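You operate a simulated robot arm through the tools that you are given. There is no shell and no other tool. Be economical: measure what you need, move in short steps, check, and stop when the job is done.

You are at the controls of a simulated two-armed robot. One attempt, no reset.

TASK
Stand the sack from the green table under the rail and close it with the small head.
Fine: orange flap up against it, flatten its mouth; after, switch off, park the small head and let the flap down. Where these are worked on the way, their far stop is far enough and under half their travel is too little: orange flap.

It is judged by the outcome, as a careful person would: the job done as asked, and still so three seconds after it is handed in. It fails if anything else is knocked over, pushed out of place, dropped, spilled or broken.

THE ROBOT
Two 7-joint arms with two-finger parallel grippers on one trunk, on a base that drives. Base frame: it is fixed to the floor where the robot stands at the start and does not move with it; the origin is under the middle of the robot, x ahead of it, y to its left, z up; the surface under the hand at the start is at about z = 820. Units: mm, degrees, N and s.
The left shoulder is at the start at [70, 133, 1301], the right one opposite. With the tool pointing down near the work surface each hand reaches from about 100 to 600 mm from the robot's upright axis, wherever it stands, measured 20 degrees to its own side. Places, roughly: grey pad under the table rail [600, -500, 800]; orange flap [500, -500, 900]; purple knob [600, -300, 1200]; small head [600, -300, 1100]; teal button [600, -200, 1200]. Payload 1.57 kg a hand.
The TCP of each hand is the grasp point between the finger pads, 30 mm short of the fingertips. In the tool frame z runs along the fingers and y along their closing line. Largest opening 80 mm; finger width 17, thickness 12; the body of the gripper, 40 by 82 mm, starts 80 mm behind the TCP.
Orientation is that of the tool frame in the base frame, as a unit quaternion [x, y, z, w]. With the fingers straight down and closing along the base's y, the tool's x points along the base's -x, its y along +y and its z along -z.

THE INTERFACE
- The arms move only by the tool servo_tool. It takes "left_increments", "right_increments" or both (then of equal length, played together; a hand with none holds still); each is one flat list of numbers, 6 for each row, row after row: the shift along the base's x, y, z in units of 250 mm (1.0 is 250 mm), then the turn, a rotation vector about the base's x, y, z in units of 90 degrees (1.0 is 90 degrees). In form: [dx, dy, dz, wx, wy, wz, dx, dy, dz, wx, wy, wz, ...]. A call has 1 to 20 rows; each row is the pose to reach, as a shift and turn from the pose commanded when the call began. "left_grip" and "right_grip" are, for a hand that has rows, the finger opening in mm, from 0 to 80, set as the call begins (left out, the last holds). A call with a number of a shift or a turn outside -1 to 1 is refused whole. Each row takes 0.2 s and may step no farther than 50 mm and 8.6 degrees from the row before; otherwise, or with a gripper value out of range, the whole call is refused. Where a pose cannot be reached the arm comes as near as it can. A force on the tool above 60 N (or 10 N above the force at the start of the call, whichever is more), or a blocked arm, ends the call early, and 0.2 s more pass. Each finger travels about 153 mm/s and halts on what it meets, pressing with about 37 N; the grip force reading is that of the motor and also rises with nothing between the fingers. The clock runs only during rows and for 0.2 s after the last one: add rows that repeat a pose to give the fingers time. It gives the time, the measured TCP pose, the force on the tool (base axes), the opening and the grip force at its end, in the units of the frame above (readings bear some noise), with the torque about the TCP (base axes, N m) and any sound that the robot's microphone picked up, and new pictures: "pictures" is both (left out), scene, wrist or none (wrist: the cameras of the hands that moved).
- Cameras (640 x 400 px; columns grow to the right, rows downward): "scene" is now at [127.9, -43.3, 1534.3]; the picture's right is [-0.44, -0.90, 0.00], its down [-0.48, 0.24, -0.85] and it looks along [0.76, -0.37, -0.53] (base axes); focal length 214 px, centre (320, 200). "left" rides on the left gripper at [72, 7, -122] in its tool frame; the picture's right is [-0.09, 1.00, 0.00], its down [-0.84, -0.08, -0.54] and it looks along [-0.54, -0.05, 0.84] (tool axes); focal length 238 px, centre (320, 200). "right" rides on the right gripper at [72, -7, -122] in its tool frame; the picture's right is [0.09, 1.00, 0.00], its down [-0.84, 0.08, -0.54] and it looks along [-0.54, 0.05, 0.84] (tool axes); focal length 238 px, centre (320, 200). There is no depth. A picture from a camera that has moved, and an enlarged one, comes with that camera's place and axes in the base frame and with its lens.
- raise_lower(by): slides the trunk up (or, below 0, down) by that many mm; the arms and the scene camera ride with it, the base frame stays. It gives what a move gives, with no picture.
- roll_base(legs): drives the robot by 1 to 6 legs, each [ahead, left, turn to the left] in mm, mm and degrees, along the robot's own axes; the way and the turn of a leg run together, so that a leg with both is an arc; at most 1500 mm and 180 degrees a leg. The arms and the cameras ride along, it lands a little off, and it stops where it bumps. It gives what a move gives, and a new picture of the scene camera.
- turn_head(pan, tilt): turns the head with the scene camera to pan (to the left, within 86 degrees either way) and tilt (down, from -29 to 69), counted from straight ahead of the robot. It gives what a move gives, and a new picture of the scene camera.
- inspect(camera, box): a new picture of the part [left, top, right, bottom] of that camera's present view, enlarged. It takes no simulated time.
- sign_off(): hands the job in; it is judged then, once.

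Go step by step. Nothing tells you exact positions but the pictures and the camera data: compare them with the known pose of the tool, close in by small moves and look again before you grip or let go. The budget is 120 turns and 260 pictures, counting those below and the enlarged ones. Unless the task says otherwise, let go and move clear before handing in.

The tools are called after "Call:" as a command line: name --argument value ..., lists and objects as JSON in quotes. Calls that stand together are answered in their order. servo_tool: Moves the arms, as the interface text tells. Its arguments: {"type":"object","properties":{"left_increments":{"type":"array","items":{"type":"number"}},"left_grip":{"type":"number"},"right_increments":{"type":"array","items":{"type":"number"}},"right_grip":{"type":"number"},"pictures":{"type":"string","enum":["both","scene","wrist","none"]}},"required":[]} The other tools are called the same way: raise_lower (by) slides the trunk up or down; roll_base (legs) drives the base; turn_head (pan, tilt) turns the head that bears the scene camera; inspect (camera, box) takes an enlarged picture of a part of a camera's view; sign_off () hands the job in.

At the start:

```text
time: 0.0
left_eef_pos: [329.3, -20.2, 1470.2]
left_tool_rot: [0.0, 1.0, 0.0, 0.0]
left_wrist_force: [-0.6, -0.4, -0.4]
left_torque: [-0.01, 0.0, 0.02]
left_finger_gap: 80.2
left_gripper_force: 0.1
right_eef_pos: [327.2, -431.2, 1000.3]
right_tool_rot: [0.0, 1.0, 0.0, 0.0]
right_wrist_force: [0.0, 0.0, -0.9]
right_torque: [0.02, -0.01, -0.02]
right_finger_gap: 79.9
right_gripper_force: 0.1
trunk travel left (down, up): [-875.0, 65.0]
robot x, y, heading: [4.4, -0.5, -0.1]
head pan, tilt: [-26.3, 32.1]
```

scene: 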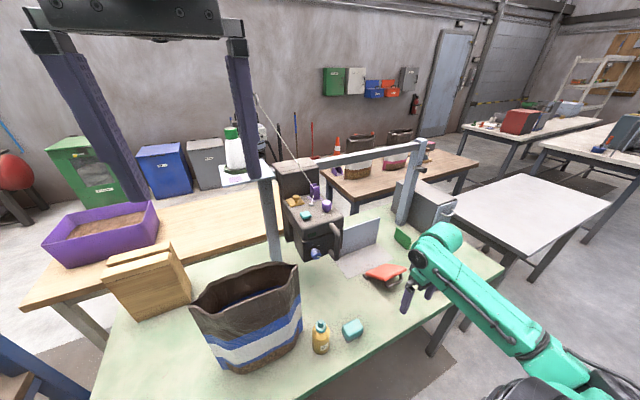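
right: 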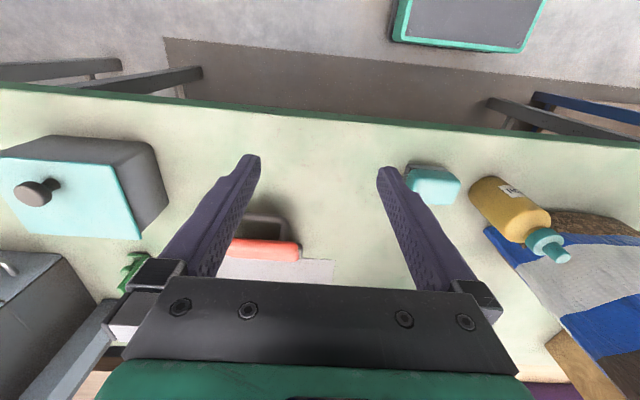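
left: 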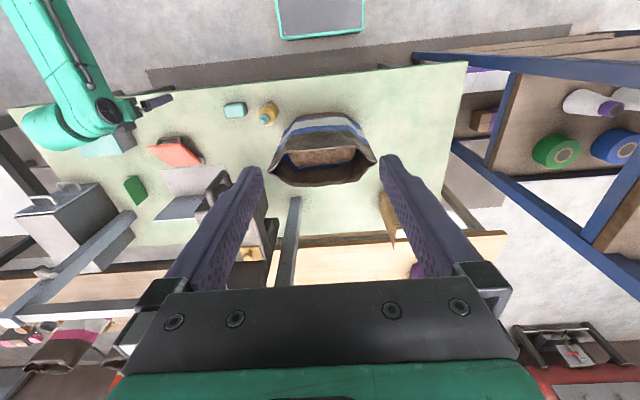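

I see the sack on the green table, with the rail frame and a machine behind it. First I'll look closely at the rail, flap and head.

Call:
inspect --camera "scene" --box '[240, 130, 480, 300]'

Call:
inspect --camera "scene" --box '[270, 160, 360, 260]'

Call:
inspect --camera "left" --box '[0, 80, 420, 300]'

```text
2.35 times, centred on (360, 215) of scene
camera zoom: at [127.9, -43.3, 1534.3], right [-0.44, -0.9, 0.0], down [-0.48, 0.24, -0.85], along [0.76, -0.37, -0.53], focal length 505 px, centre (226, 165)
```

zoom: 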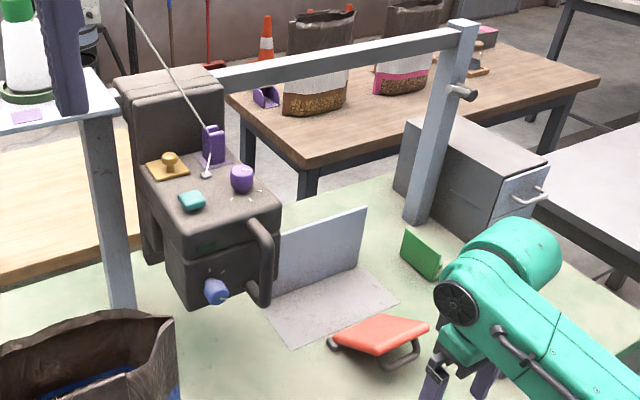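

```text
4.00 times, centred on (315, 210) of scene
camera zoom: at [127.9, -43.3, 1534.3], right [-0.44, -0.9, 0.0], down [-0.48, 0.24, -0.85], along [0.76, -0.37, -0.53], focal length 858 px, centre (340, 160)
```

zoom: 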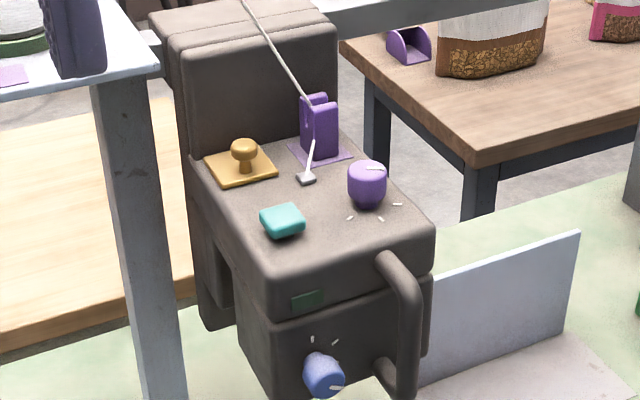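

```text
1.52 times, centred on (210, 190) of left
camera zoom: at [256.6, -12.1, 1592.1], right [0.09, 1.0, 0.0], down [0.84, -0.08, 0.54], along [0.54, -0.05, -0.84], focal length 363 px, centre (488, 215)
```

zoom: 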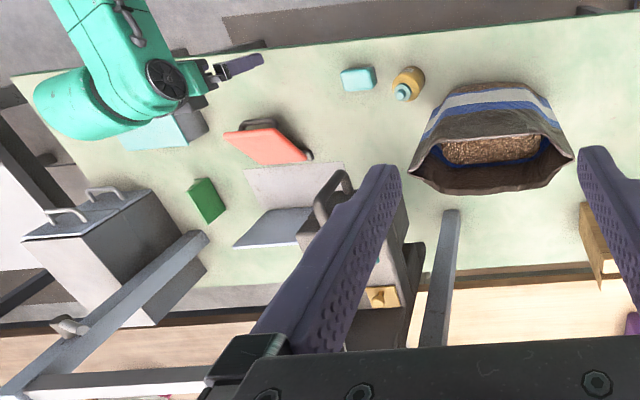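

The small head hangs on the rail with a handle, a purple knob and a teal button. I'll zoom in on its markings and on the sack.

Call:
inspect --camera "scene" --box '[300, 190, 335, 215]'

Call:
inspect --camera "scene" --box '[295, 210, 345, 265]'

Call:
inspect --camera "scene" --box '[180, 240, 330, 380]'

Call:
inspect --camera "scene" --box '[330, 210, 430, 300]'

```text
16.00 times, centred on (318, 202) of scene
camera zoom: at [127.9, -43.3, 1534.3], right [-0.44, -0.9, 0.0], down [-0.48, 0.24, -0.85], along [0.76, -0.37, -0.53], focal length 3432 px, centre (360, 160)
```

zoom: 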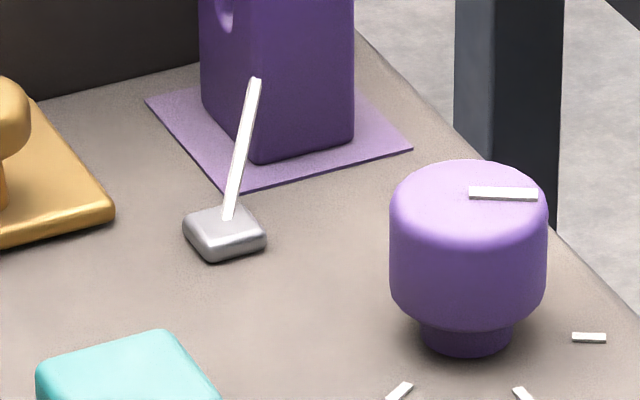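

```text
7.27 times, centred on (320, 238) of scene
camera zoom: at [127.9, -43.3, 1534.3], right [-0.44, -0.9, 0.0], down [-0.48, 0.24, -0.85], along [0.76, -0.37, -0.53], focal length 1560 px, centre (320, -73)
```

zoom: 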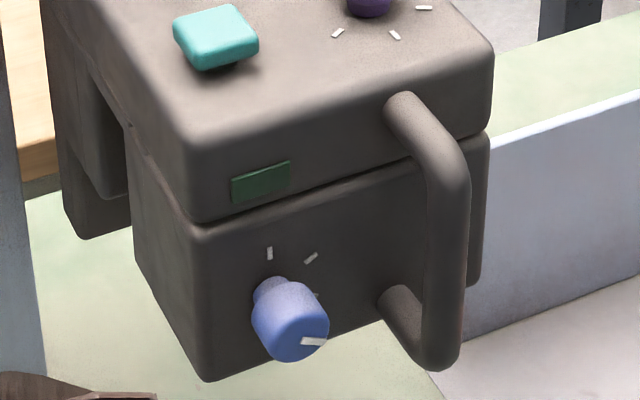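

```text
2.86 times, centred on (255, 310) of scene
camera zoom: at [127.9, -43.3, 1534.3], right [-0.44, -0.9, 0.0], down [-0.48, 0.24, -0.85], along [0.76, -0.37, -0.53], focal length 613 px, centre (506, -114)
```

zoom: 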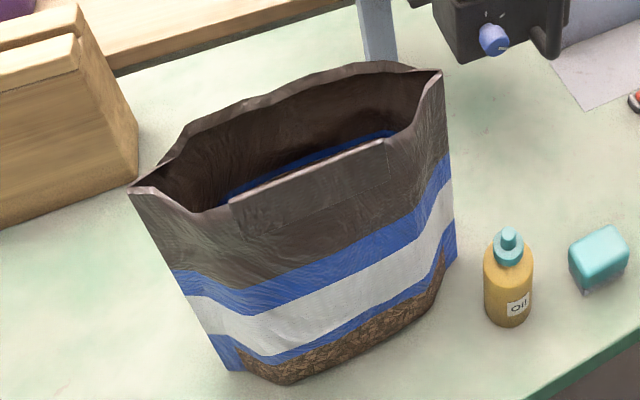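

```text
4.44 times, centred on (380, 255) of scene
camera zoom: at [127.9, -43.3, 1534.3], right [-0.44, -0.9, 0.0], down [-0.48, 0.24, -0.85], along [0.76, -0.37, -0.53], focal length 953 px, centre (53, -44)
```

zoom: 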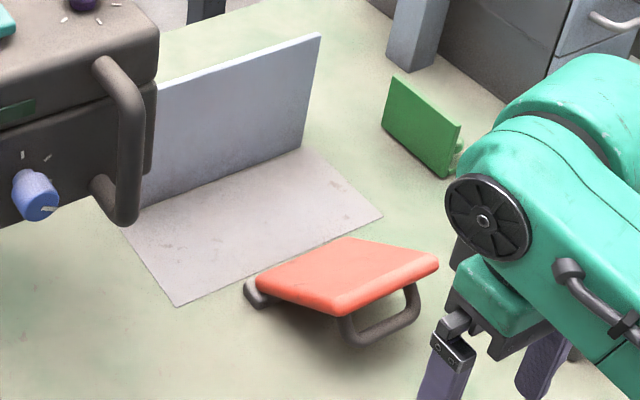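

The purple knob carries tick marks. I'll bring the left wrist camera over the head for a top view.

Call:
servo_tool --left_increments '[0.04, -0.19, 0, 0, 0, 0, 0.08, -0.38, 0, 0, 0, 0, 0.12, -0.57, 0, 0, 0, 0, 0.16, -0.76, 0, 0, 0, 0]' --pictures "both"

Call:
inspect --camera "left" --box '[240, 190, 340, 270]'

```text
time: 1.2
left_eef_pos: [345.4, -117.2, 1421.8]
left_tool_rot: [-0.025, 0.998, -0.037, -0.033]
left_wrist_force: [0.5, -0.2, 0.2]
left_torque: [0.0, 0.02, 0.0]
left_finger_gap: 80.2
left_gripper_force: 0.2
left hand out of reach, approached as far as the arm can: row 1, 2, 3, 4
right_eef_pos: [326.5, -430.6, 1001.3]
right_tool_rot: [-0.001, 1.0, 0.0, 0.0]
right_wrist_force: [0.6, -0.5, 0.9]
right_torque: [0.01, 0.03, -0.01]
right_finger_gap: 80.1
right_gripper_force: 0.1
trunk travel left (down, up): [-875.0, 65.0]
robot x, y, heading: [0.2, 4.4, -0.2]
head pan, tilt: [-26.3, 32.1]
stopped in row 4 (left hand): the arm was blocked; the commanded pose is now the measured one
camera scene: at [114.1, -63.6, 1537.4], right [-0.67, -0.74, 0.0], down [-0.37, 0.34, -0.86], along [0.64, -0.58, -0.5], focal length 214 px, centre (320, 200)
camera left: at [280.9, -102.6, 1547.0], right [0.04, 1.0, -0.08], down [0.87, 0.0, 0.49], along [0.49, -0.09, -0.87], focal length 238 px, centre (320, 200)
```

scene: 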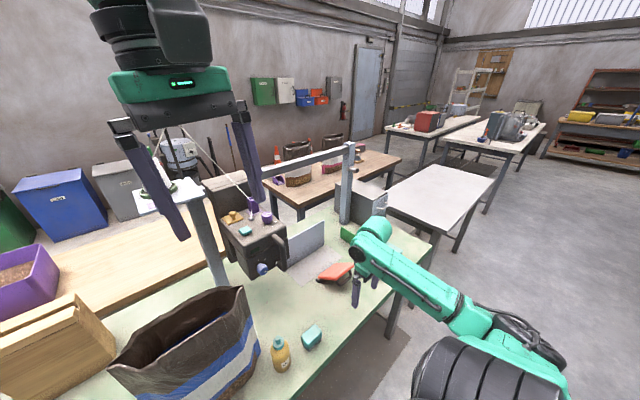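
left: 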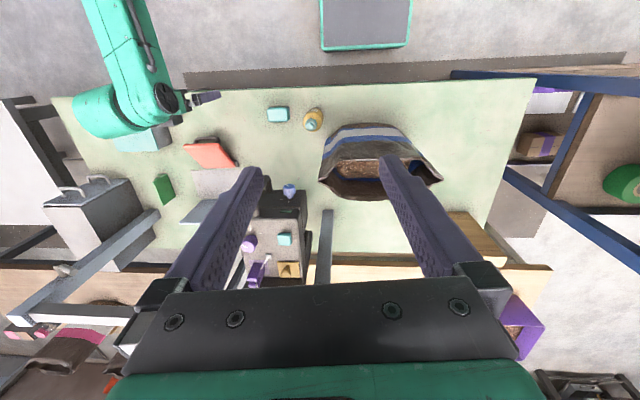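

```text
5.00 times, centred on (290, 230) of left
camera zoom: at [280.9, -102.6, 1547.0], right [0.04, 1.0, -0.08], down [0.87, 0.0, 0.49], along [0.49, -0.09, -0.87], focal length 1192 px, centre (470, 50)
```

zoom: 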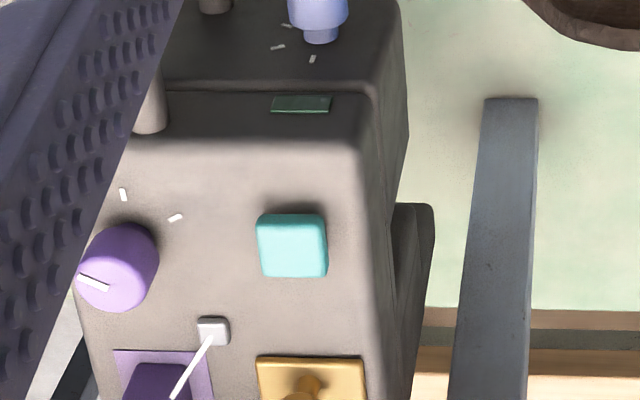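

The left finger hides part of the purple knob. I'll close the left gripper to clear the view and zoom in.

Call:
servo_tool --left_increments '[0, 0, 0, 0, 0, 0, 0, 0, 0, 0, 0, 0]' --left_grip 10 --pictures "none"

Call:
inspect --camera "left" --box '[235, 220, 285, 255]'

Call:
inspect --camera "left" --box '[150, 130, 310, 290]'

Call:
inspect --camera "scene" --box '[210, 180, 310, 290]'

```text
time: 1.8
left_eef_pos: [344.9, -117.9, 1420.7]
left_tool_rot: [-0.023, 0.999, -0.034, -0.032]
left_wrist_force: [0.9, -0.1, 0.0]
left_torque: [0.03, 0.0, -0.01]
left_finger_gap: 10.2
left_gripper_force: 0.2
right_eef_pos: [326.8, -431.3, 999.3]
right_tool_rot: [0.0, 1.0, 0.0, 0.0]
right_wrist_force: [0.5, -0.1, -0.7]
right_torque: [0.03, -0.03, -0.04]
right_finger_gap: 80.1
right_gripper_force: 0.2
trunk travel left (down, up): [-875.0, 65.0]
robot x, y, heading: [-0.9, 0.9, 0.1]
head pan, tilt: [-26.3, 32.1]
```

```text
11.43 times, centred on (260, 238) of left
camera zoom: at [280.7, -103.4, 1546.7], right [0.04, 1.0, -0.07], down [0.87, 0.0, 0.49], along [0.49, -0.09, -0.87], focal length 2724 px, centre (1006, -229)
```

zoom: 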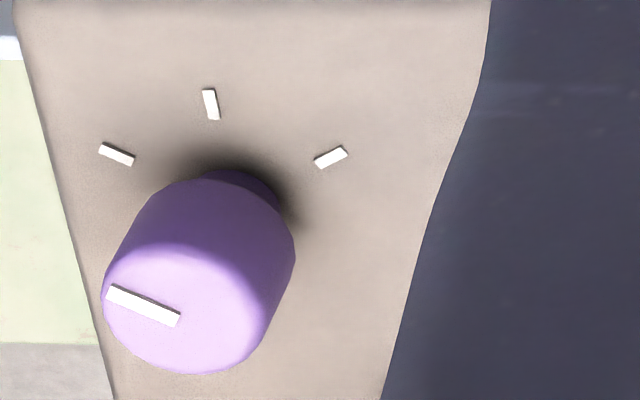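

```text
2.50 times, centred on (230, 210) of left
camera zoom: at [280.7, -103.4, 1546.7], right [0.04, 1.0, -0.07], down [0.87, 0.0, 0.49], along [0.49, -0.09, -0.87], focal length 596 px, centre (545, 175)
```

zoom: 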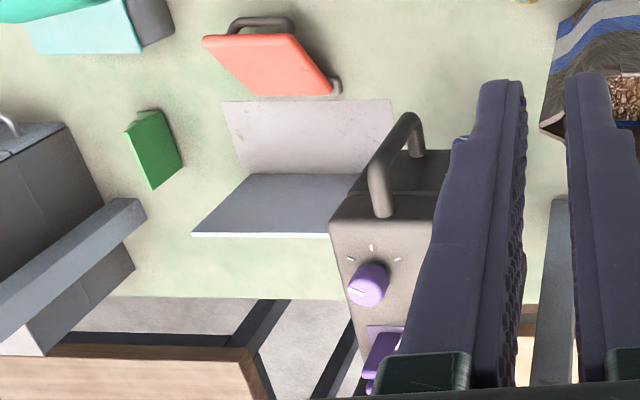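

```text
3.64 times, centred on (260, 235) of scene
camera zoom: at [114.0, -64.1, 1537.5], right [-0.68, -0.74, 0.0], down [-0.37, 0.34, -0.87], along [0.64, -0.58, -0.5], focal length 780 px, centre (538, 73)
```

zoom: 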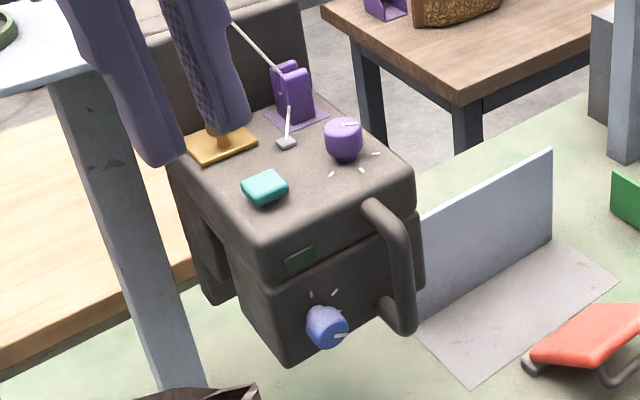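

The knob has three marks and points at the one on the -y side. I'll take the left hand back and look around for any legend or labels.

Call:
servo_tool --left_increments '[0, 0.18, 0.05, 0, 0, 0, -0.05, 0.36, 0.1, 0, 0, 0, -0.1, 0.54, 0.1, 0, 0, 0, -0.2, 0.72, 0.1, 0, 0, 0, -0.3, 0.85, 0.1, 0, 0, 0, -0.4, 0.98, 0.1, 0, 0, 0]' --pictures "scene"

Call:
inspect --camera "scene" --box '[220, 120, 480, 280]'

Call:
inspect --camera "scene" --box '[40, 60, 300, 220]'

```text
refused: row 4 steps farther than a row can; nothing moved
```

```text
2.46 times, centred on (350, 200) of scene
camera zoom: at [114.0, -64.1, 1537.5], right [-0.68, -0.74, 0.0], down [-0.37, 0.34, -0.87], along [0.64, -0.58, -0.5], focal length 528 px, centre (246, 200)
```

zoom: 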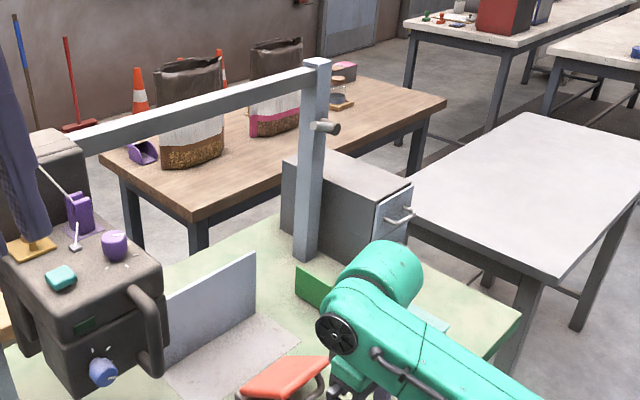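

```text
2.46 times, centred on (170, 140) of scene
camera zoom: at [114.0, -64.1, 1537.5], right [-0.68, -0.74, 0.0], down [-0.37, 0.34, -0.87], along [0.64, -0.58, -0.5], focal length 528 px, centre (689, 348)
```

zoom: 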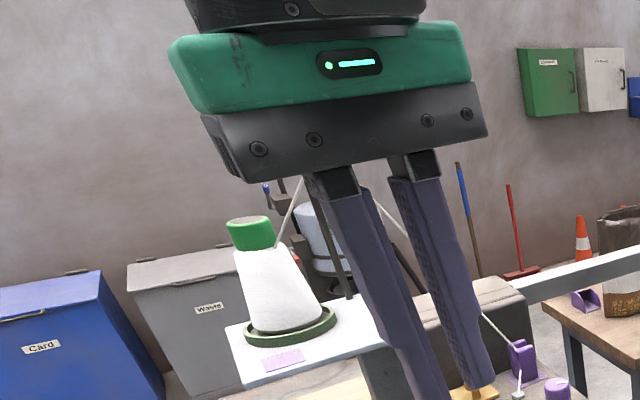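

Retreat the left hand: back toward the robot first, then to the left.

Call:
servo_tool --left_increments '[-0.08, 0.08, 0.05, 0, 0, 0, -0.16, 0.2, 0.08, 0, 0, 0, -0.2, 0.36, 0.1, 0, 0, 0, -0.25, 0.52, 0.1, 0, 0, 0, -0.3, 0.68, 0.1, 0, 0, 0, -0.35, 0.84, 0.1, 0, 0, 0, -0.35, 1.0, 0.1, 0, 0, 0]' --pictures "scene"

Call:
turn_head --pan 10 --tilt 35

```text
time: 3.4
left_eef_pos: [254.5, 132.5, 1442.7]
left_tool_rot: [-0.021, 0.999, -0.034, -0.03]
left_wrist_force: [-1.1, 0.6, 0.5]
left_torque: [-0.03, 0.01, -0.01]
left_finger_gap: 10.0
left_gripper_force: 0.1
right_eef_pos: [325.3, -429.6, 1000.6]
right_tool_rot: [0.001, 1.0, -0.001, 0.001]
right_wrist_force: [1.3, 0.2, 1.0]
right_torque: [-0.01, 0.01, -0.02]
right_finger_gap: 80.2
right_gripper_force: 0.1
trunk travel left (down, up): [-875.0, 65.0]
robot x, y, heading: [-0.6, -0.7, -0.1]
head pan, tilt: [-26.3, 32.1]
camera scene: at [126.1, -41.4, 1534.5], right [-0.44, -0.9, 0.0], down [-0.48, 0.23, -0.85], along [0.76, -0.38, -0.53], focal length 214 px, centre (320, 200)
```

scene: 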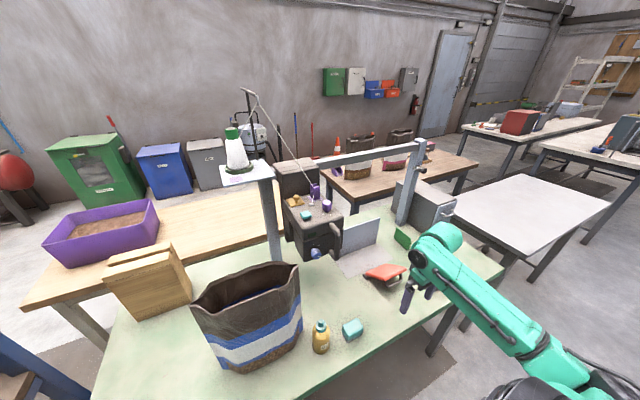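

```text
time: 4.4
left_eef_pos: [256.3, 129.1, 1442.1]
left_tool_rot: [-0.022, 0.999, -0.033, -0.029]
left_wrist_force: [0.2, 0.1, 0.2]
left_torque: [-0.04, 0.04, 0.01]
left_finger_gap: 10.2
left_gripper_force: 0.0
right_eef_pos: [326.5, -431.8, 1000.3]
right_tool_rot: [0.0, 1.0, 0.001, 0.0]
right_wrist_force: [0.2, -0.4, -0.8]
right_torque: [0.0, 0.0, 0.01]
right_finger_gap: 80.2
right_gripper_force: 0.0
trunk travel left (down, up): [-875.0, 65.0]
robot x, y, heading: [1.1, -1.1, 0.2]
head pan, tilt: [10.0, 35.0]
camera scene: at [134.6, 11.3, 1529.9], right [0.17, -0.98, 0.0], down [-0.57, -0.1, -0.82], along [0.81, 0.14, -0.57], focal length 214 px, centre (320, 200)
```

scene: 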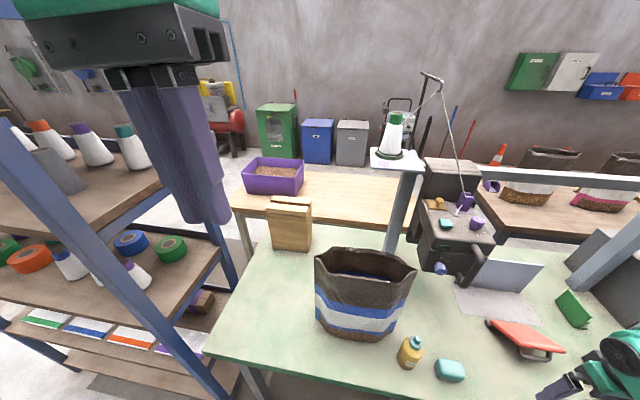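

Call:
inspect --camera "scene" --box '[360, 60, 510, 290]'

Call:
inspect --camera "scene" --box '[0, 290, 240, 390]'

Call:
inspect --camera "scene" --box '[300, 230, 480, 390]'

Call:
inspect --camera "scene" --box '[480, 40, 640, 220]'

```text
1.74 times, centred on (435, 175) of scene
camera zoom: at [134.6, 11.3, 1529.9], right [0.17, -0.98, 0.0], down [-0.57, -0.1, -0.82], along [0.81, 0.14, -0.57], focal length 373 px, centre (120, 244)
```

zoom: 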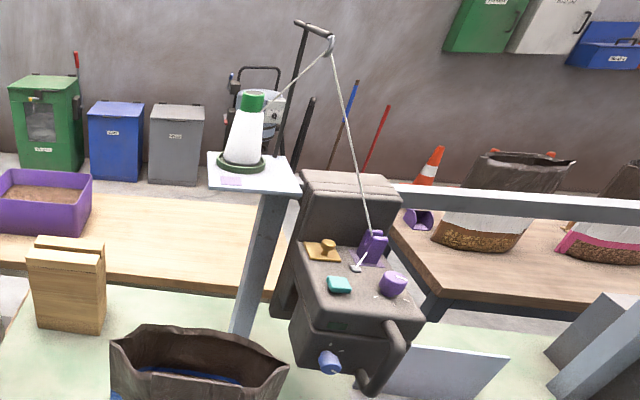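

```text
2.67 times, centred on (120, 340) of scene
camera zoom: at [134.6, 11.3, 1529.9], right [0.17, -0.98, 0.0], down [-0.57, -0.1, -0.82], along [0.81, 0.14, -0.57], focal length 572 px, centre (853, -173)
```

zoom: 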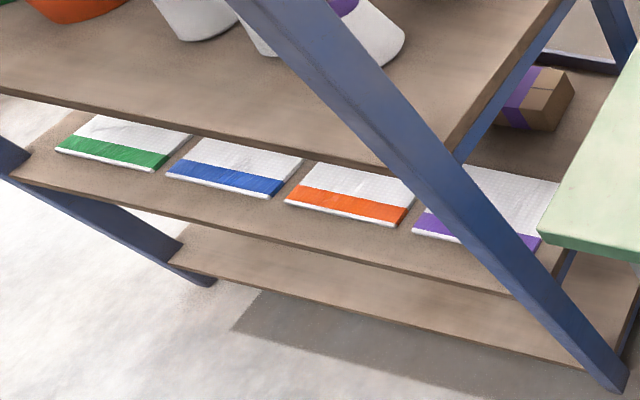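

```text
2.50 times, centred on (390, 310) of scene
camera zoom: at [134.6, 11.3, 1529.9], right [0.17, -0.98, 0.0], down [-0.57, -0.1, -0.82], along [0.81, 0.14, -0.57], focal length 536 px, centre (145, -75)
```

zoom: 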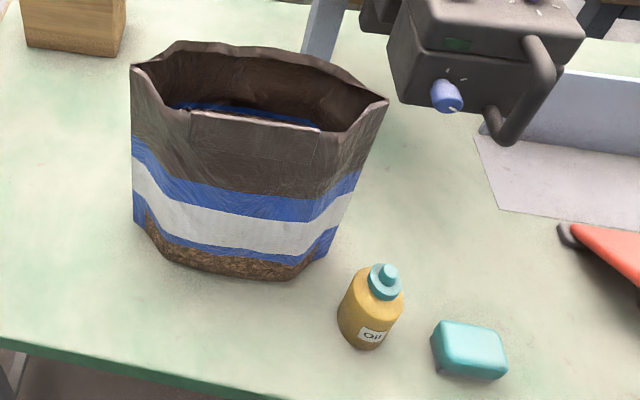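

```text
2.22 times, centred on (560, 130) of scene
camera zoom: at [134.6, 11.3, 1529.9], right [0.17, -0.98, 0.0], down [-0.57, -0.1, -0.82], along [0.81, 0.14, -0.57], focal length 477 px, centre (-213, 356)
```

zoom: 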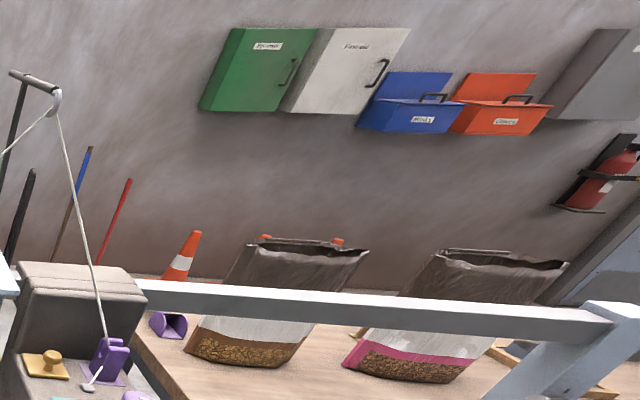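

No legend is visible. I'll look closely at the sack mouth from the left hand camera, and at the right camera view of the flap.

Call:
inspect --camera "left" --box '[180, 130, 320, 260]'

Call:
inspect --camera "right" --box '[180, 180, 380, 300]'

```text
3.08 times, centred on (250, 195) of left
camera zoom: at [191.5, 143.2, 1568.1], right [0.05, 1.0, -0.07], down [0.87, -0.01, 0.49], along [0.49, -0.08, -0.87], focal length 733 px, centre (535, 215)
```

zoom: 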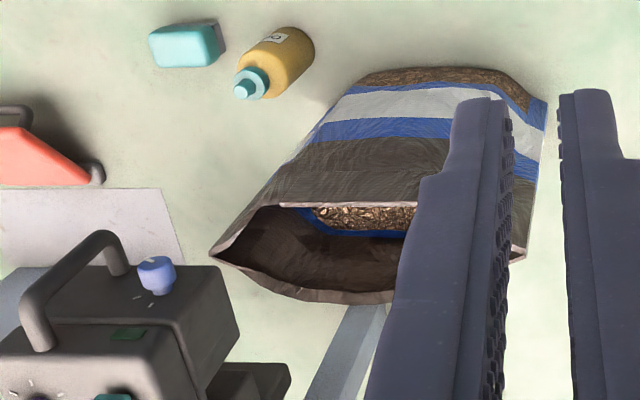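

```text
3.20 times, centred on (280, 240) of right
camera zoom: at [256.3, -436.9, 1120.9], right [-0.09, 1.0, 0.0], down [0.84, 0.08, 0.54], along [0.54, 0.05, -0.84], focal length 763 px, centre (448, 72)
```

zoom: 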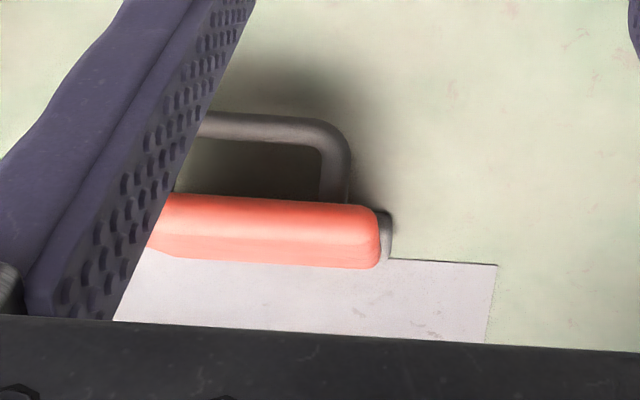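

The mouth corners taper to points and can be pinched. Next I raise and tuck the right hand and drive to the right to view the rail setup front-on.

Call:
servo_tool --right_increments '[-0.1, 0.1, 0.15, 0, 0, 0, -0.2, 0.2, 0.3, 0, 0, 0, -0.2, 0.3, 0.48, 0, 0, 0, -0.2, 0.4, 0.65, 0, 0, 0, -0.2, 0.5, 0.8, 0, 0, 0]' --pictures "none"

Call:
turn_head --pan 0 --tilt 35

Call:
roll_base --legs '[[-50, 0, 0], [0, -450, 0]]'

```text
refused: row 1 steps farther than a row can; nothing moved
```

```text
time: 5.1
left_eef_pos: [256.3, 129.4, 1442.3]
left_tool_rot: [-0.022, 0.999, -0.033, -0.03]
left_wrist_force: [-0.5, 0.5, 0.5]
left_torque: [-0.03, 0.02, 0.0]
left_finger_gap: 10.0
left_gripper_force: 0.1
right_eef_pos: [328.0, -431.2, 999.5]
right_tool_rot: [0.0, 1.0, 0.0, 0.0]
right_wrist_force: [0.1, -0.4, 0.3]
right_torque: [-0.04, 0.04, -0.02]
right_finger_gap: 79.9
right_gripper_force: 0.0
trunk travel left (down, up): [-875.0, 65.0]
robot x, y, heading: [1.8, -3.1, 0.0]
head pan, tilt: [0.0, 35.0]
camera scene: at [135.7, -3.6, 1529.9], right [0.0, -1.0, 0.0], down [-0.57, 0.0, -0.82], along [0.82, 0.0, -0.57], focal length 214 px, centre (320, 200)
```

scene: 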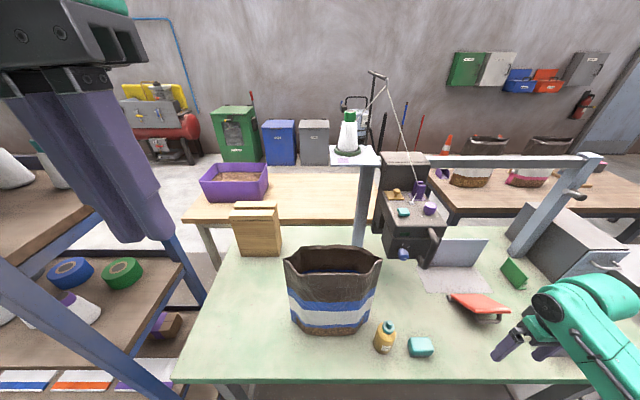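

```text
time: 8.4
left_eef_pos: [206.4, -316.9, 1442.8]
left_tool_rot: [-0.024, 0.999, -0.034, -0.031]
left_wrist_force: [-0.5, 0.0, -0.1]
left_torque: [0.0, 0.01, 0.02]
left_finger_gap: 9.8
left_gripper_force: 0.1
right_eef_pos: [279.2, -877.2, 1000.8]
right_tool_rot: [-0.001, 1.0, -0.001, 0.001]
right_wrist_force: [-0.2, 0.2, 0.2]
right_torque: [-0.02, -0.02, -0.01]
right_finger_gap: 79.9
right_gripper_force: 0.2
trunk travel left (down, up): [-875.0, 65.0]
robot x, y, heading: [-51.0, -451.1, 0.1]
head pan, tilt: [0.0, 35.0]
camera scene: at [85.8, -450.3, 1529.9], right [0.0, -1.0, 0.0], down [-0.57, 0.0, -0.82], along [0.82, 0.0, -0.57], focal length 214 px, centre (320, 200)
```

scene: 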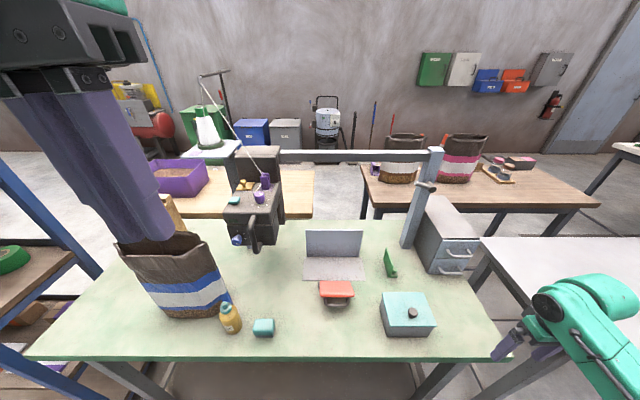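

Nothing was touched on the way. I zoom in on the fixture for measurement.

Call:
inspect --camera "scene" --box '[220, 130, 460, 320]'

Call:
inspect --camera "scene" --box '[220, 140, 300, 260]'

```text
2.11 times, centred on (340, 225) of scene
camera zoom: at [85.8, -450.3, 1529.9], right [0.0, -1.0, 0.0], down [-0.57, 0.0, -0.82], along [0.82, 0.0, -0.57], focal length 452 px, centre (278, 147)
```

zoom: 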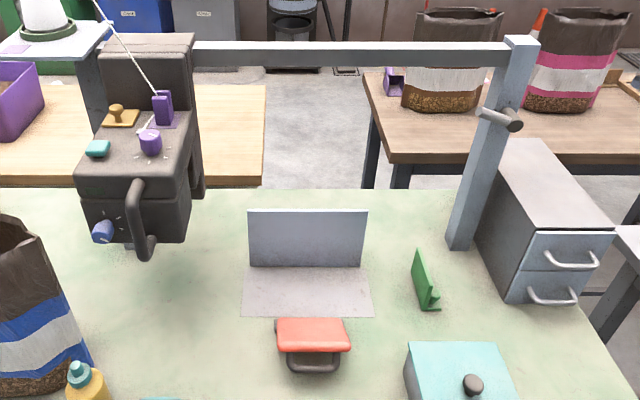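

```text
3.33 times, centred on (260, 200) of scene
camera zoom: at [85.8, -450.3, 1529.9], right [0.0, -1.0, 0.0], down [-0.57, 0.0, -0.82], along [0.82, 0.0, -0.57], focal length 715 px, centre (520, 200)
```

zoom: 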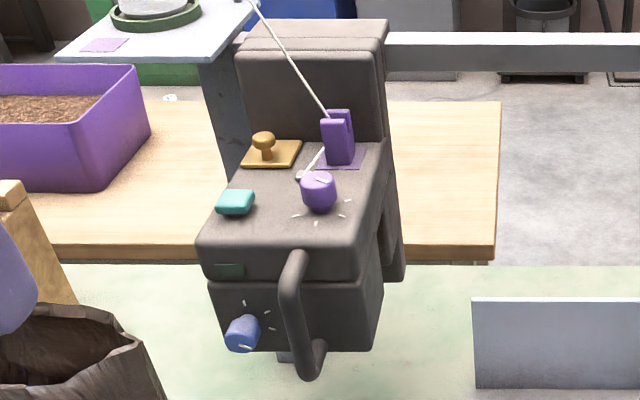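

Call:
inspect --camera "scene" --box '[250, 183, 276, 210]'

Call:
inspect --camera "scene" --box '[310, 265, 370, 315]'

Call:
inspect --camera "scene" --box '[225, 215, 265, 260]'

```text
14.81 times, centred on (263, 196) of scene
camera zoom: at [85.8, -450.3, 1529.9], right [0.0, -1.0, 0.0], down [-0.57, 0.0, -0.82], along [0.82, 0.0, -0.57], focal length 3177 px, centre (1164, 252)
```

zoom: 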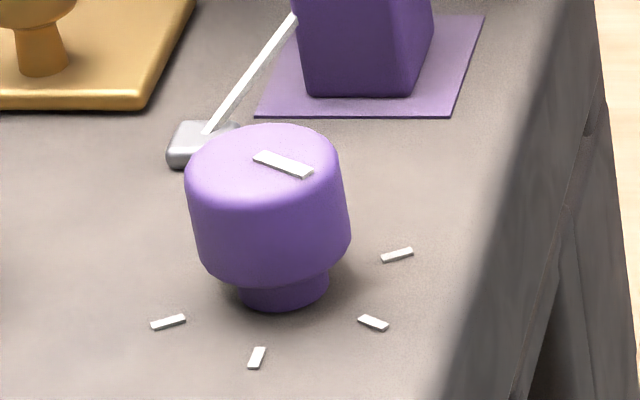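

```text
8.00 times, centred on (340, 290) of scene
camera zoom: at [85.8, -450.3, 1529.9], right [0.0, -1.0, 0.0], down [-0.57, 0.0, -0.82], along [0.82, 0.0, -0.57], focal length 1716 px, centre (160, -520)
```

zoom: 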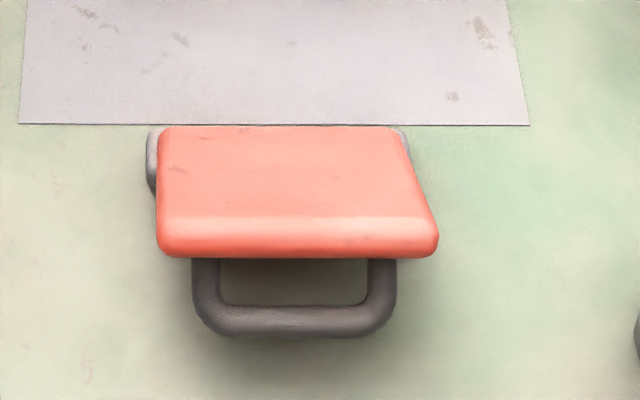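

```text
8.89 times, centred on (245, 238) of scene
camera zoom: at [85.8, -450.3, 1529.9], right [0.0, -1.0, 0.0], down [-0.57, 0.0, -0.82], along [0.82, 0.0, -0.57], focal length 1906 px, centre (987, -133)
```

zoom: 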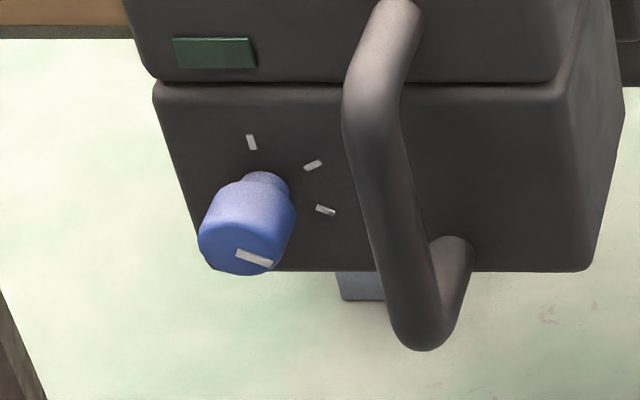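

The layout is now measured. The pad spans about x 575–690 and y −384…−621. The flap hinge is near (560, 840), and the head has a slot opening downward over the pad. I return to face the sack.

Call:
roll_base --legs '[[0, 405, 0], [45, 0, 0]]'

Call:
servo_tool --left_increments '[0, 0, 0, 0, 0, 0.09, 0, 0, 0, 0, 0, 0.18, 0, 0, 0, 0, 0, 0.27, 0, 0, 0, 0, 0, 0.36, 0, 0, 0, 0, 0, 0.45, 0, 0, 0, 0, 0, 0.54, 0, 0, 0, 0, 0, 0.63, 0, 0, 0, 0, 0, 0.72, 0, 0, 0, 0, 0, 0.81, 0, 0, 0, 0, 0, 0.9, 0, 0, 0, 0, 0, 0.98]' --right_increments '[0, 0, 0.15, 0, 0, -0.09, 0, 0, 0.3, 0, 0, -0.18, 0, 0, 0.45, 0, 0, -0.27, 0, 0, 0.6, 0, 0, -0.36, 0, 0, 0.75, 0, 0, -0.45, 0, 0, 0.9, 0, 0, -0.54, 0, 0, 0.9, 0, 0, -0.63, 0, 0, 0.9, 0, 0, -0.72, 0, 0, 0.9, 0, 0, -0.81, 0, 0, 0.9, 0, 0, -0.9, 0, 0, 0.9, 0, 0, -0.99]' --left_grip 80 --pictures "both"

```text
time: 11.4
left_eef_pos: [237.8, 86.7, 1445.0]
left_tool_rot: [-0.025, 0.999, -0.033, -0.025]
left_wrist_force: [-0.1, -0.5, -0.5]
left_torque: [0.04, -0.11, -0.02]
left_finger_gap: 9.6
left_gripper_force: 0.0
right_eef_pos: [315.7, -472.6, 1002.6]
right_tool_rot: [-0.004, 1.0, 0.0, 0.005]
right_wrist_force: [-0.9, 0.6, 0.0]
right_torque: [-0.01, -0.09, 0.0]
right_finger_gap: 80.1
right_gripper_force: 0.0
trunk travel left (down, up): [-875.0, 65.0]
robot x, y, heading: [-6.5, -39.3, 0.2]
head pan, tilt: [0.0, 35.0]
camera scene: at [117.4, -46.7, 1531.0], right [0.01, -1.0, 0.0], down [-0.57, 0.0, -0.82], along [0.82, 0.01, -0.57], focal length 214 px, centre (320, 200)
```

scene: 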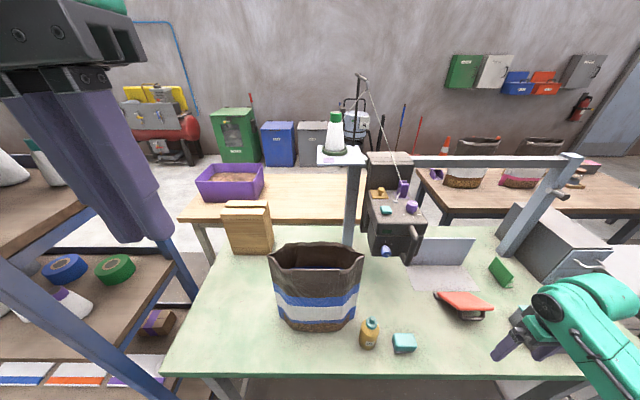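

```text
time: 13.8
left_eef_pos: [247.8, 89.5, 1442.4]
left_tool_rot: [0.714, -0.699, 0.044, -0.002]
left_wrist_force: [0.1, 0.8, 0.1]
left_torque: [0.01, 0.0, 0.01]
left_finger_gap: 80.0
left_gripper_force: 0.1
right_eef_pos: [326.4, -470.4, 1215.6]
right_tool_rot: [0.701, 0.713, 0.001, 0.0]
right_wrist_force: [0.4, 0.1, 0.1]
right_torque: [-0.02, -0.02, -0.01]
right_finger_gap: 80.2
right_gripper_force: 0.0
right hand out of reach, approached as far as the arm can: row 6, 7, 8, 9, 10, 11
trunk travel left (down, up): [-875.0, 65.0]
robot x, y, heading: [-7.2, -45.2, 0.3]
head pan, tilt: [0.0, 35.0]
camera scene: at [128.9, -45.9, 1529.9], right [0.01, -1.0, 0.0], down [-0.57, 0.0, -0.82], along [0.82, 0.01, -0.57], focal length 214 px, centre (320, 200)
camera right: at [318.0, -398.0, 1337.2], right [0.99, 0.11, 0.0], down [0.09, -0.84, 0.54], along [0.06, -0.54, -0.84], focal length 238 px, centre (320, 200)
camera left: at [234.9, 26.2, 1568.4], right [-1.0, 0.07, -0.07], down [0.03, 0.87, 0.49], along [0.09, 0.49, -0.87], focal length 238 px, centre (320, 200)
```

scene: 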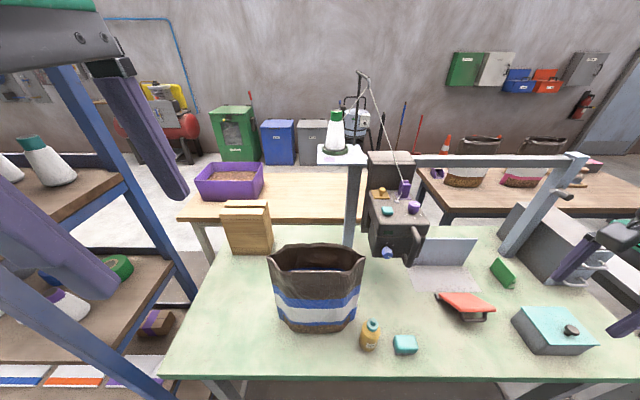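
right: 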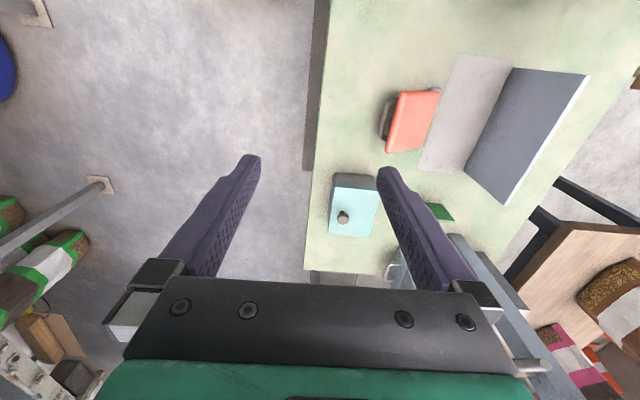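
left: 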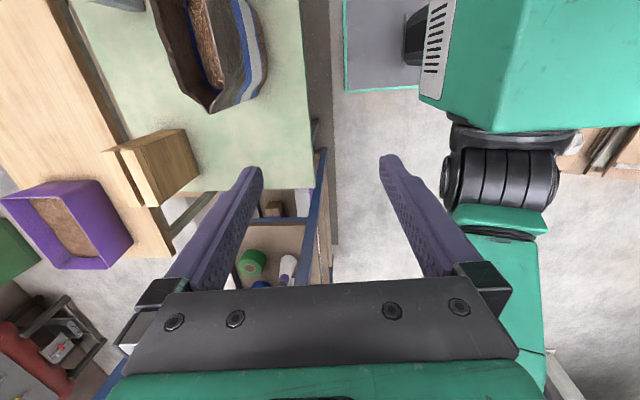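

Call:
inspect --camera "scene" --box '[255, 225, 385, 345]'

Call:
inspect --camera "left" --box '[140, 0, 300, 120]'

```text
3.33 times, centred on (320, 285) of scene
camera zoom: at [128.9, -45.9, 1529.9], right [0.01, -1.0, 0.0], down [-0.57, 0.0, -0.82], along [0.82, 0.01, -0.57], focal length 715 px, centre (320, -83)
```

zoom: 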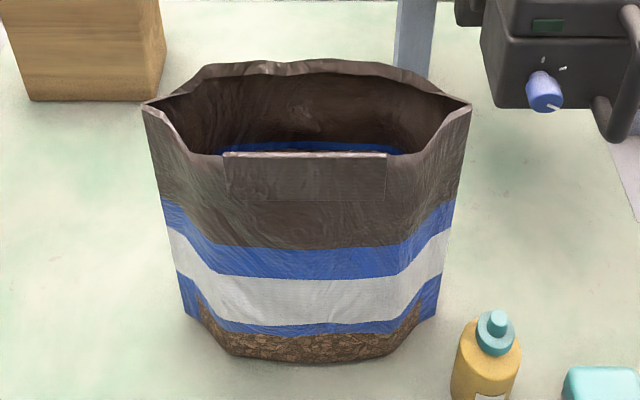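

```text
3.33 times, centred on (220, 60) of left
camera zoom: at [234.9, 26.2, 1568.4], right [-1.0, 0.07, -0.07], down [0.03, 0.87, 0.49], along [0.09, 0.49, -0.87], focal length 794 px, centre (653, 667)
```

zoom: 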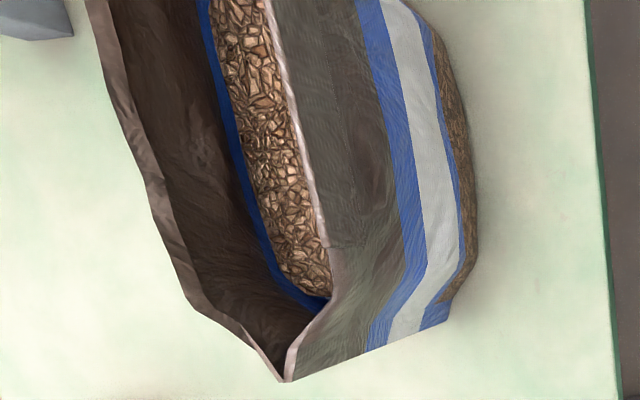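

The mouth corners are at about (488, 93, 1100) and (488, −153, 1100). I bring both hands above them with the fingers closing along x.

Call:
servo_tool --left_increments '[0.1, 0, -0.1, 0.01, 0.01, 0, 0.2, 0, -0.2, 0.02, 0.02, 0, 0.3, 0, -0.3, 0.03, 0.03, 0, 0.42, 0, -0.42, 0.038, 0.041, -0.013, 0.54, 0, -0.54, 0.038, 0.041, -0.013, 0.66, 0, -0.66, 0.038, 0.041, -0.013, 0.78, 0, -0.78, 0.038, 0.041, -0.013]' --right_increments '[0, 0.16, 0, 0, 0, 0, 0, 0.32, 0, 0, 0, 0, 0, 0.48, 0, 0, 0, 0, 0, 0.64, 0, 0, 0, 0, 0, 0.8, 0, 0, 0, 0, 0, 0.96, 0, 0, 0, 0, 0.1, 0.99, 0, 0, 0, -0.011]' --pictures "scene"

```text
time: 15.4
left_eef_pos: [447.6, 90.6, 1245.7]
left_tool_rot: [-0.706, 0.708, 0.0, -0.001]
left_wrist_force: [0.0, -0.3, -0.1]
left_torque: [0.02, 0.03, -0.02]
left_finger_gap: 80.1
left_gripper_force: 0.0
right_eef_pos: [354.0, -221.7, 1216.3]
right_tool_rot: [0.706, 0.708, -0.002, -0.001]
right_wrist_force: [0.8, 0.4, 0.2]
right_torque: [0.01, 0.04, 0.02]
right_finger_gap: 80.0
right_gripper_force: 0.1
trunk travel left (down, up): [-875.0, 65.0]
robot x, y, heading: [-5.2, -43.3, 0.2]
head pan, tilt: [0.0, 35.0]
camera scene: at [133.1, -44.7, 1529.5], right [0.01, -1.0, 0.0], down [-0.58, 0.0, -0.82], along [0.82, 0.01, -0.58], focal length 214 px, centre (320, 200)
```

scene: 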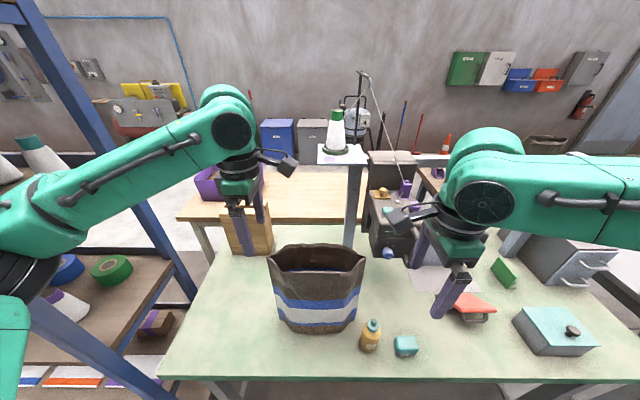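

Call:
servo_tool --left_increments '[0.05, -0.01, -0.1, 0, 0, 0, 0.1, -0.02, -0.2, 0, 0, 0, 0.16, -0.044, -0.3, 0, 0, 0, 0.16, -0.044, -0.424, 0, 0, 0]' --right_increments '[0.05, 0.15, 0, 0, 0, 0, 0.2, 0.28, -0.02, 0, 0, 0, 0.37, 0.328, -0.1, 0, 0, 0, 0.536, 0.328, -0.2, 0, 0, 0]' --pictures "both"

```text
time: 16.4
left_eef_pos: [485.9, 77.3, 1140.9]
left_tool_rot: [-0.706, 0.708, -0.001, 0.0]
left_wrist_force: [-1.7, 0.3, -1.1]
left_torque: [0.02, 0.04, -0.03]
left_finger_gap: 80.1
left_gripper_force: 0.0
right_eef_pos: [485.4, -143.1, 1165.0]
right_tool_rot: [0.706, 0.709, 0.0, -0.001]
right_wrist_force: [-0.4, 0.0, -0.3]
right_torque: [-0.02, 0.03, -0.02]
right_finger_gap: 79.9
right_gripper_force: 0.0
trunk travel left (down, up): [-875.0, 65.0]
robot x, y, heading: [-7.2, -42.4, 0.4]
head pan, tilt: [0.0, 35.0]
camera scene: at [131.7, -46.3, 1529.7], right [0.01, -1.0, 0.0], down [-0.58, 0.0, -0.82], along [0.82, 0.01, -0.58], focal length 214 px, centre (320, 200)
camera right: at [479.2, -70.9, 1287.1], right [1.0, 0.1, 0.0], down [0.08, -0.84, 0.54], along [0.05, -0.54, -0.84], focal length 238 px, centre (320, 200)
camera left: at [479.4, 7.8, 1263.1], right [-1.0, 0.09, 0.0], down [0.08, 0.84, 0.54], along [0.05, 0.54, -0.84], focal length 238 px, centre (320, 200)
```

scene: 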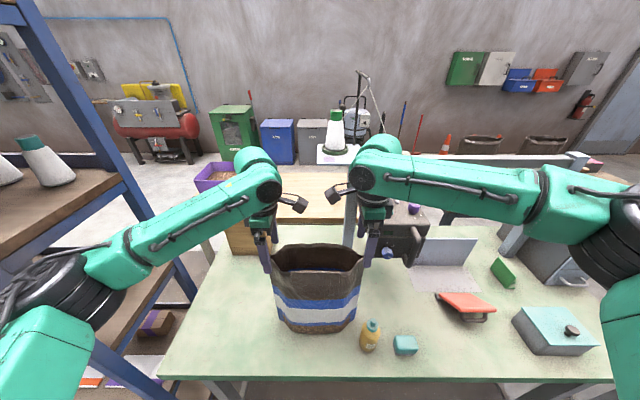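
right: 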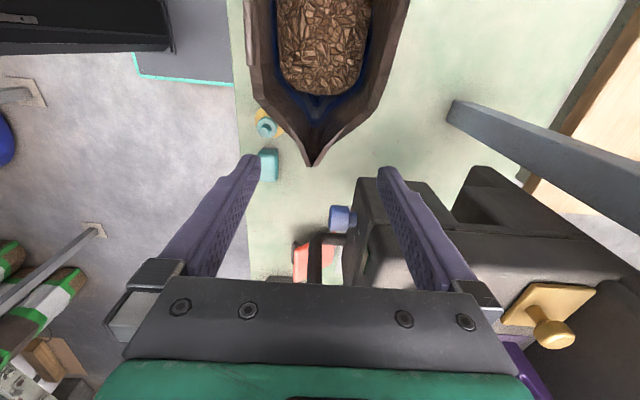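
left: 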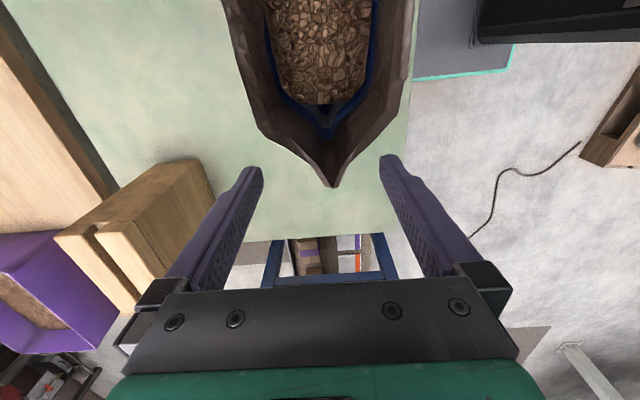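

The corners are measured at x≈478, y≈−156 and +101. I lower the hands over them.

Call:
servo_tool --left_increments '[-0.03, 0.03, -0.08, 0, 0, 0, -0.03, 0.03, -0.16, 0, 0, 0, -0.03, 0.03, -0.25, 0, 0, 0]' --right_increments '[-0.028, 0.012, -0.12, 0, 0, 0, -0.028, 0.012, -0.24, 0, 0, 0, -0.028, 0.012, -0.35, 0, 0, 0]' --pictures "wrist"

```text
time: 17.2
left_eef_pos: [476.7, 84.1, 1079.3]
left_tool_rot: [-0.707, 0.707, -0.001, 0.0]
left_wrist_force: [-0.6, 0.5, 0.0]
left_torque: [0.01, -0.03, 0.01]
left_finger_gap: 79.9
left_gripper_force: 0.0
right_eef_pos: [469.1, -148.0, 1082.5]
right_tool_rot: [0.705, 0.709, 0.001, 0.0]
right_wrist_force: [0.0, -0.5, 0.6]
right_torque: [0.03, 0.02, -0.03]
right_finger_gap: 80.1
right_gripper_force: 0.0
right hand out of reach, approached as far as the arm can: row 2, 3
trunk travel left (down, up): [-875.0, 65.0]
robot x, y, heading: [-5.0, -42.0, 0.3]
head pan, tilt: [0.0, 35.0]
camera right: at [462.8, -74.8, 1203.3], right [1.0, 0.1, 0.0], down [0.08, -0.84, 0.54], along [0.05, -0.54, -0.84], focal length 238 px, centre (320, 200)
camera left: at [469.8, 15.9, 1201.1], right [-1.0, 0.09, 0.0], down [0.08, 0.84, 0.54], along [0.05, 0.54, -0.84], focal length 238 px, centre (320, 200)
```

right: 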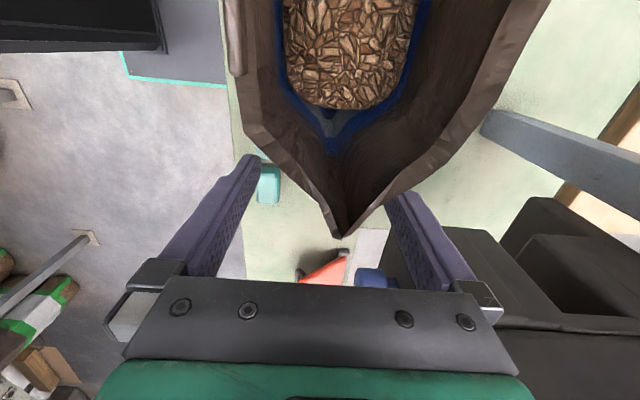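
left: 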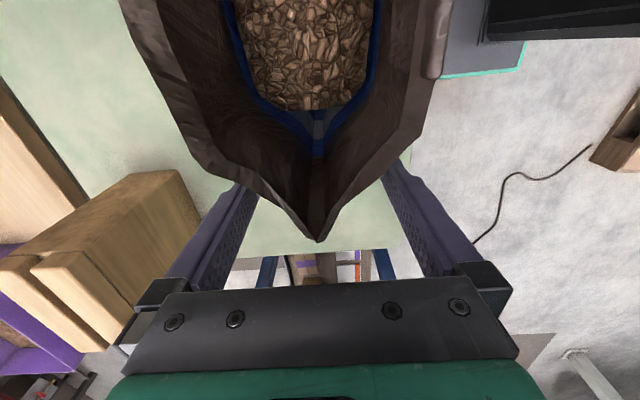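

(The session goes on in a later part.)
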